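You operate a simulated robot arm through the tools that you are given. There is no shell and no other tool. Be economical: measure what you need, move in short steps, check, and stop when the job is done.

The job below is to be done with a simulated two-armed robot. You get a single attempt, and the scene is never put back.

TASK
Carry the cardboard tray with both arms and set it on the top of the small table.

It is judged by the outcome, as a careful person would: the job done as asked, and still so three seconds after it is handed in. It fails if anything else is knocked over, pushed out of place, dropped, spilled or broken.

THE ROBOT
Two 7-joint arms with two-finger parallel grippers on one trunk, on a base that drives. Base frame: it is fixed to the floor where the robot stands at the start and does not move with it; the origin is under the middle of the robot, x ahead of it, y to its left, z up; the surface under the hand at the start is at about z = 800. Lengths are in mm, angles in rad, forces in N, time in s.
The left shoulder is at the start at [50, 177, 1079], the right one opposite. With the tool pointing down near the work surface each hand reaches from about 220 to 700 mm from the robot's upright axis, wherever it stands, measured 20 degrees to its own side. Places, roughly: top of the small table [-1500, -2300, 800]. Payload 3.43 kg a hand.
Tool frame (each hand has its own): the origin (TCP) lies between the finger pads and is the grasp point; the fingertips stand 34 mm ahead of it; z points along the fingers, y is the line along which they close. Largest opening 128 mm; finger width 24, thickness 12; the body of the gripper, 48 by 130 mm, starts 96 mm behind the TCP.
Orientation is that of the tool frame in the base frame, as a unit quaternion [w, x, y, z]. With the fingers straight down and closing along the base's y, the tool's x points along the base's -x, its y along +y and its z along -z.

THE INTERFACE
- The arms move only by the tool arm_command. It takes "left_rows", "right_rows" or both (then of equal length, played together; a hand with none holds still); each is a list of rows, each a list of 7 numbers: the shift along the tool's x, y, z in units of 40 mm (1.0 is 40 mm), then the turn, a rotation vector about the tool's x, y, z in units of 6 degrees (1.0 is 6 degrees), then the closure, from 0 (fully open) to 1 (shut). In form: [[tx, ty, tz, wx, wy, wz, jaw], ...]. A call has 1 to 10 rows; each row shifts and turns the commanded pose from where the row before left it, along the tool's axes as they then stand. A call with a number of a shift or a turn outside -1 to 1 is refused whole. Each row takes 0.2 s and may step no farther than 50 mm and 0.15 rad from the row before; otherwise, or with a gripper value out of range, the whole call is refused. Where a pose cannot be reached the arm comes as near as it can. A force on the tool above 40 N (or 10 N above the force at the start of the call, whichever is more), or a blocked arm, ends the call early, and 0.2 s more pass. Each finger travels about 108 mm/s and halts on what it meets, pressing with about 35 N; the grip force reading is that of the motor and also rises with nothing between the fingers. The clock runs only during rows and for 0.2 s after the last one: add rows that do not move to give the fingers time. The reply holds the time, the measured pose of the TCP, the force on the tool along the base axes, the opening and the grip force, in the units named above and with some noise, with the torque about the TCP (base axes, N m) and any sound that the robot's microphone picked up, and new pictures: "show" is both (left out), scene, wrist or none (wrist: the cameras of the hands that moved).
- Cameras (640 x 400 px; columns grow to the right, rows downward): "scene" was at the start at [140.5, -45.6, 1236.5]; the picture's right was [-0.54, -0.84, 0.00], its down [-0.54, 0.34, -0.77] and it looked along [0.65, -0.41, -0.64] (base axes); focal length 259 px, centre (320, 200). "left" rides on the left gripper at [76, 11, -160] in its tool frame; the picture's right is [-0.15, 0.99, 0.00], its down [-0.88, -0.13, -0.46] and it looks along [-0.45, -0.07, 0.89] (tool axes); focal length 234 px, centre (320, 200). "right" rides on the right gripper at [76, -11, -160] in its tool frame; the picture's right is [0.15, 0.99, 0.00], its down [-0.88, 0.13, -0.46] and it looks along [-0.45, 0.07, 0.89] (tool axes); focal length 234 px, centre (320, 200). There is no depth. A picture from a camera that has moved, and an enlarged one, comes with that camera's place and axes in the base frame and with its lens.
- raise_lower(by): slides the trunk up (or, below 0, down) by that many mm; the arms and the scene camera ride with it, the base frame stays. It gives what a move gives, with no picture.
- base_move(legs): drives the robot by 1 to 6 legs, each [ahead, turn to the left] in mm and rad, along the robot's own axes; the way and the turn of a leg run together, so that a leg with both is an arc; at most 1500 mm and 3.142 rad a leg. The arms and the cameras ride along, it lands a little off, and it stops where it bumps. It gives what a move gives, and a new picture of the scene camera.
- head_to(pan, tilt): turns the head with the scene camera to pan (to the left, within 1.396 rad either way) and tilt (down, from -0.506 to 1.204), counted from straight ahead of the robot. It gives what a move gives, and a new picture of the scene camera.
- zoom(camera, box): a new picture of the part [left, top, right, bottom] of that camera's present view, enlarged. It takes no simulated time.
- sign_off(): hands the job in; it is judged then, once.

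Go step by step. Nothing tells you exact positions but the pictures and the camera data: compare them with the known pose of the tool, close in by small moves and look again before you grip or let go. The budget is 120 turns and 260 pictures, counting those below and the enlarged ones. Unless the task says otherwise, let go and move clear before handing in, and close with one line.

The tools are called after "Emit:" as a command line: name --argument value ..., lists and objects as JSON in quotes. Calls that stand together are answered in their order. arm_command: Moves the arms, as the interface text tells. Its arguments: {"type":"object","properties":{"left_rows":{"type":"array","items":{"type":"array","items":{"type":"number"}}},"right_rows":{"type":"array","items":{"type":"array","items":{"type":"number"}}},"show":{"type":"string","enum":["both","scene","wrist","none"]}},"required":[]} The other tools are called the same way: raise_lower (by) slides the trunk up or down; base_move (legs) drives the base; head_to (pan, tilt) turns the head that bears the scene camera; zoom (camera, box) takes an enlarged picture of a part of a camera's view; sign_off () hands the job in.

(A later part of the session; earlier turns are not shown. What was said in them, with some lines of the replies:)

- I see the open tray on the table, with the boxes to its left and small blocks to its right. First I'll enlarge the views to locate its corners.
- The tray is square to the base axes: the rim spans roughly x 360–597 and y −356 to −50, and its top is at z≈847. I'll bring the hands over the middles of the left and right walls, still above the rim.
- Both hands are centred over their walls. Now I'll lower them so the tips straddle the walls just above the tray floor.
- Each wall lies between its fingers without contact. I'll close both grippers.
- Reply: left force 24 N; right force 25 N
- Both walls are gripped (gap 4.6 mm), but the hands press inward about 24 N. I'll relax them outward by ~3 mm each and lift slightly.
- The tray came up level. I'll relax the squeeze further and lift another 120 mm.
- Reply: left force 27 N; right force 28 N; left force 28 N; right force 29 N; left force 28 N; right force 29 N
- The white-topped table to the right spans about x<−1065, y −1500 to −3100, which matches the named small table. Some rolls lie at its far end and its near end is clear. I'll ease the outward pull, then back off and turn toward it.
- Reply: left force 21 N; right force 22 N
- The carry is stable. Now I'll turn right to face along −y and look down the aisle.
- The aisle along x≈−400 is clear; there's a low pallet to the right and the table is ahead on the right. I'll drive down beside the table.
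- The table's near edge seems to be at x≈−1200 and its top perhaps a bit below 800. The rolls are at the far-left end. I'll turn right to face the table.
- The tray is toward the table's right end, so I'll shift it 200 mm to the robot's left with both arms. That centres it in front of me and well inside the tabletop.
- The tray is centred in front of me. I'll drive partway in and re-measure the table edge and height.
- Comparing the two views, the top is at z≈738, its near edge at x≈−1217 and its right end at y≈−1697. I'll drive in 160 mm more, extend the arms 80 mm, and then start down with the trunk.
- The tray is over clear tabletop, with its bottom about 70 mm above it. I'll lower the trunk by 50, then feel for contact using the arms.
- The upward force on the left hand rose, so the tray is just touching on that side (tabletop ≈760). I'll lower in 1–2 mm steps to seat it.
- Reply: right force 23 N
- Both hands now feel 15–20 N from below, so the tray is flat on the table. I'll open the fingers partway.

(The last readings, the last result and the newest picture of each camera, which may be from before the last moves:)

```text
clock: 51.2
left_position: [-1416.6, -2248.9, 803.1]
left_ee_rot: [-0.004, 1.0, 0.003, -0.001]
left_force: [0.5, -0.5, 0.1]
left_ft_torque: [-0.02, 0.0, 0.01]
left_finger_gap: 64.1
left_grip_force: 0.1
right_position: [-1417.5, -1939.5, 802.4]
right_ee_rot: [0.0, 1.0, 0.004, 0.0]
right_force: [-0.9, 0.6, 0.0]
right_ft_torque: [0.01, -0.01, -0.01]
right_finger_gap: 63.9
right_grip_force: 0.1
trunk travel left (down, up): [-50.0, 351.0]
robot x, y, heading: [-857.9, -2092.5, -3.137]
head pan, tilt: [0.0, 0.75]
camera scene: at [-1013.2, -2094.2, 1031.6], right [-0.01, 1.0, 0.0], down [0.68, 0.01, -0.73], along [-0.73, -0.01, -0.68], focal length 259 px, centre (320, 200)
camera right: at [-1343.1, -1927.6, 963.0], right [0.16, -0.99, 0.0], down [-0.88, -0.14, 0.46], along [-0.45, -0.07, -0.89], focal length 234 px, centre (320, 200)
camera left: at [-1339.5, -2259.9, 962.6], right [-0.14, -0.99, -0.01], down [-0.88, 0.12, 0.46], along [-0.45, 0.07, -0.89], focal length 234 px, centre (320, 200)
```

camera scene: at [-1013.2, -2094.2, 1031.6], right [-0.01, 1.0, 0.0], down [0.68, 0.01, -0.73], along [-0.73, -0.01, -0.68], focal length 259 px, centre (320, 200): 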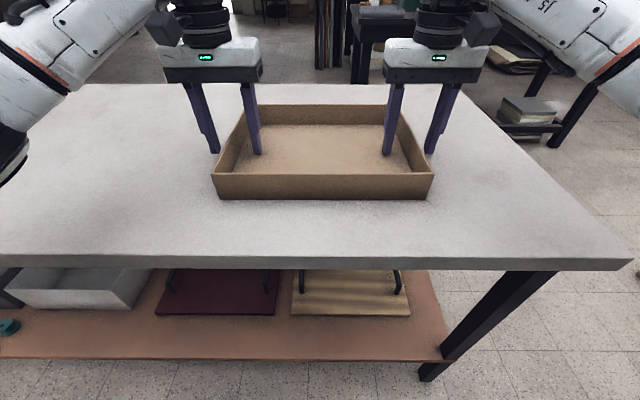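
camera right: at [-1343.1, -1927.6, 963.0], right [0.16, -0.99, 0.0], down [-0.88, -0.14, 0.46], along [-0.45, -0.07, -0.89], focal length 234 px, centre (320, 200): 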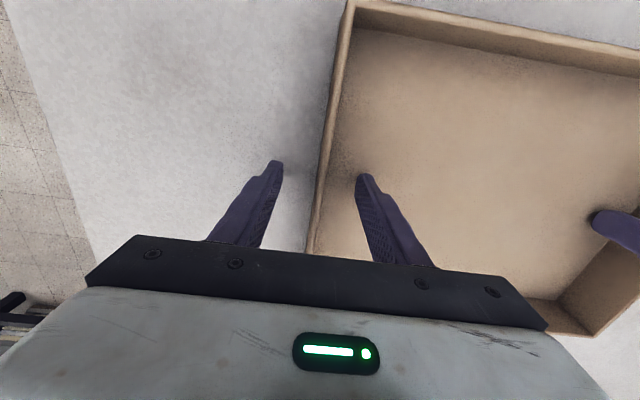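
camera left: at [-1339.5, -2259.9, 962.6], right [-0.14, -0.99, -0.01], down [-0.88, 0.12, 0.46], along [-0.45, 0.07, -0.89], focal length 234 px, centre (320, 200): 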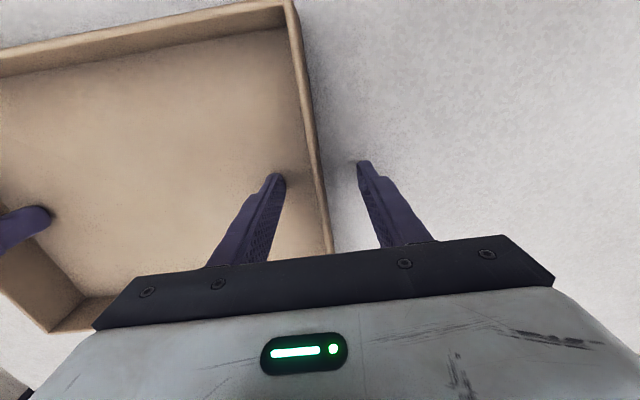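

The fingers are clear of both walls and the forces are zero. I'll lift straight up.

Emit:
arm_command --left_rows '[[0, 0, -0.4, 0, 0, 0, 0.5], [0, 0, -0.7, 0, 0, 0, 0.5], [0, 0, -0.8, 0, 0, 0, 0.5], [0, 0, -0.8, 0, 0, 0, 0.5], [0, 0, -0.8, 0, 0, 0, 0.5], [0, 0, 0, 0, 0, 0, 0.5]]' --right_rows '[[0, 0, -0.4, 0, 0, 0, 0.5], [0, 0, -0.7, 0, 0, 0, 0.5], [0, 0, -0.8, 0, 0, 0, 0.5], [0, 0, -0.8, 0, 0, 0, 0.5], [0, 0, -0.8, 0, 0, 0, 0.5], [0, 0, 0, 0, 0, 0, 0.5]]' --show "scene"

```text
clock: 52.6
left_position: [-1415.8, -2253.0, 946.1]
left_ee_rot: [-0.004, 1.0, 0.004, -0.002]
left_force: [-0.7, -0.3, -0.1]
left_ft_torque: [-0.01, 0.02, 0.0]
left_finger_gap: 63.8
left_grip_force: 0.1
right_position: [-1417.3, -1938.9, 944.0]
right_ee_rot: [0.0, 1.0, 0.005, 0.0]
right_force: [0.0, 1.0, -1.1]
right_ft_torque: [-0.04, 0.0, 0.04]
right_finger_gap: 64.2
right_grip_force: 0.0
trunk travel left (down, up): [-50.0, 351.0]
robot x, y, heading: [-854.8, -2091.5, -3.135]
head pan, tilt: [0.0, 0.75]
camera scene: at [-1013.1, -2094.2, 1031.7], right [-0.01, 1.0, 0.0], down [0.68, 0.01, -0.73], along [-0.73, -0.01, -0.68], focal length 259 px, centre (320, 200)
```

scene: 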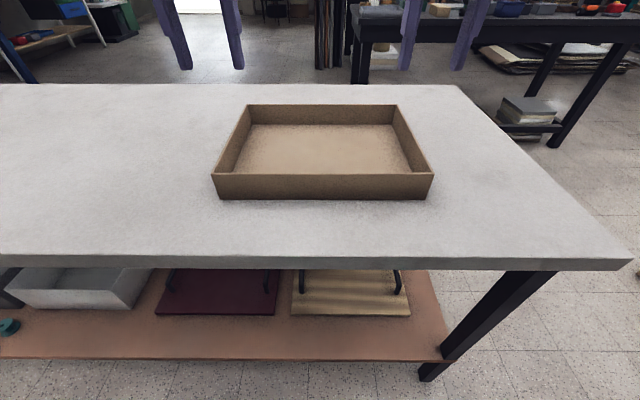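

The tray sits flat, well inside the tabletop and away from its edges, and both hands are clear above it. I'm handing in the job.

Emit:
sign_off

```text
The job is handed in.
```

The cardboard tray was carried with both arms and now rests flat on the small table. Both hands have let go and are clear, nothing else was seen to move, and the job is handed in.
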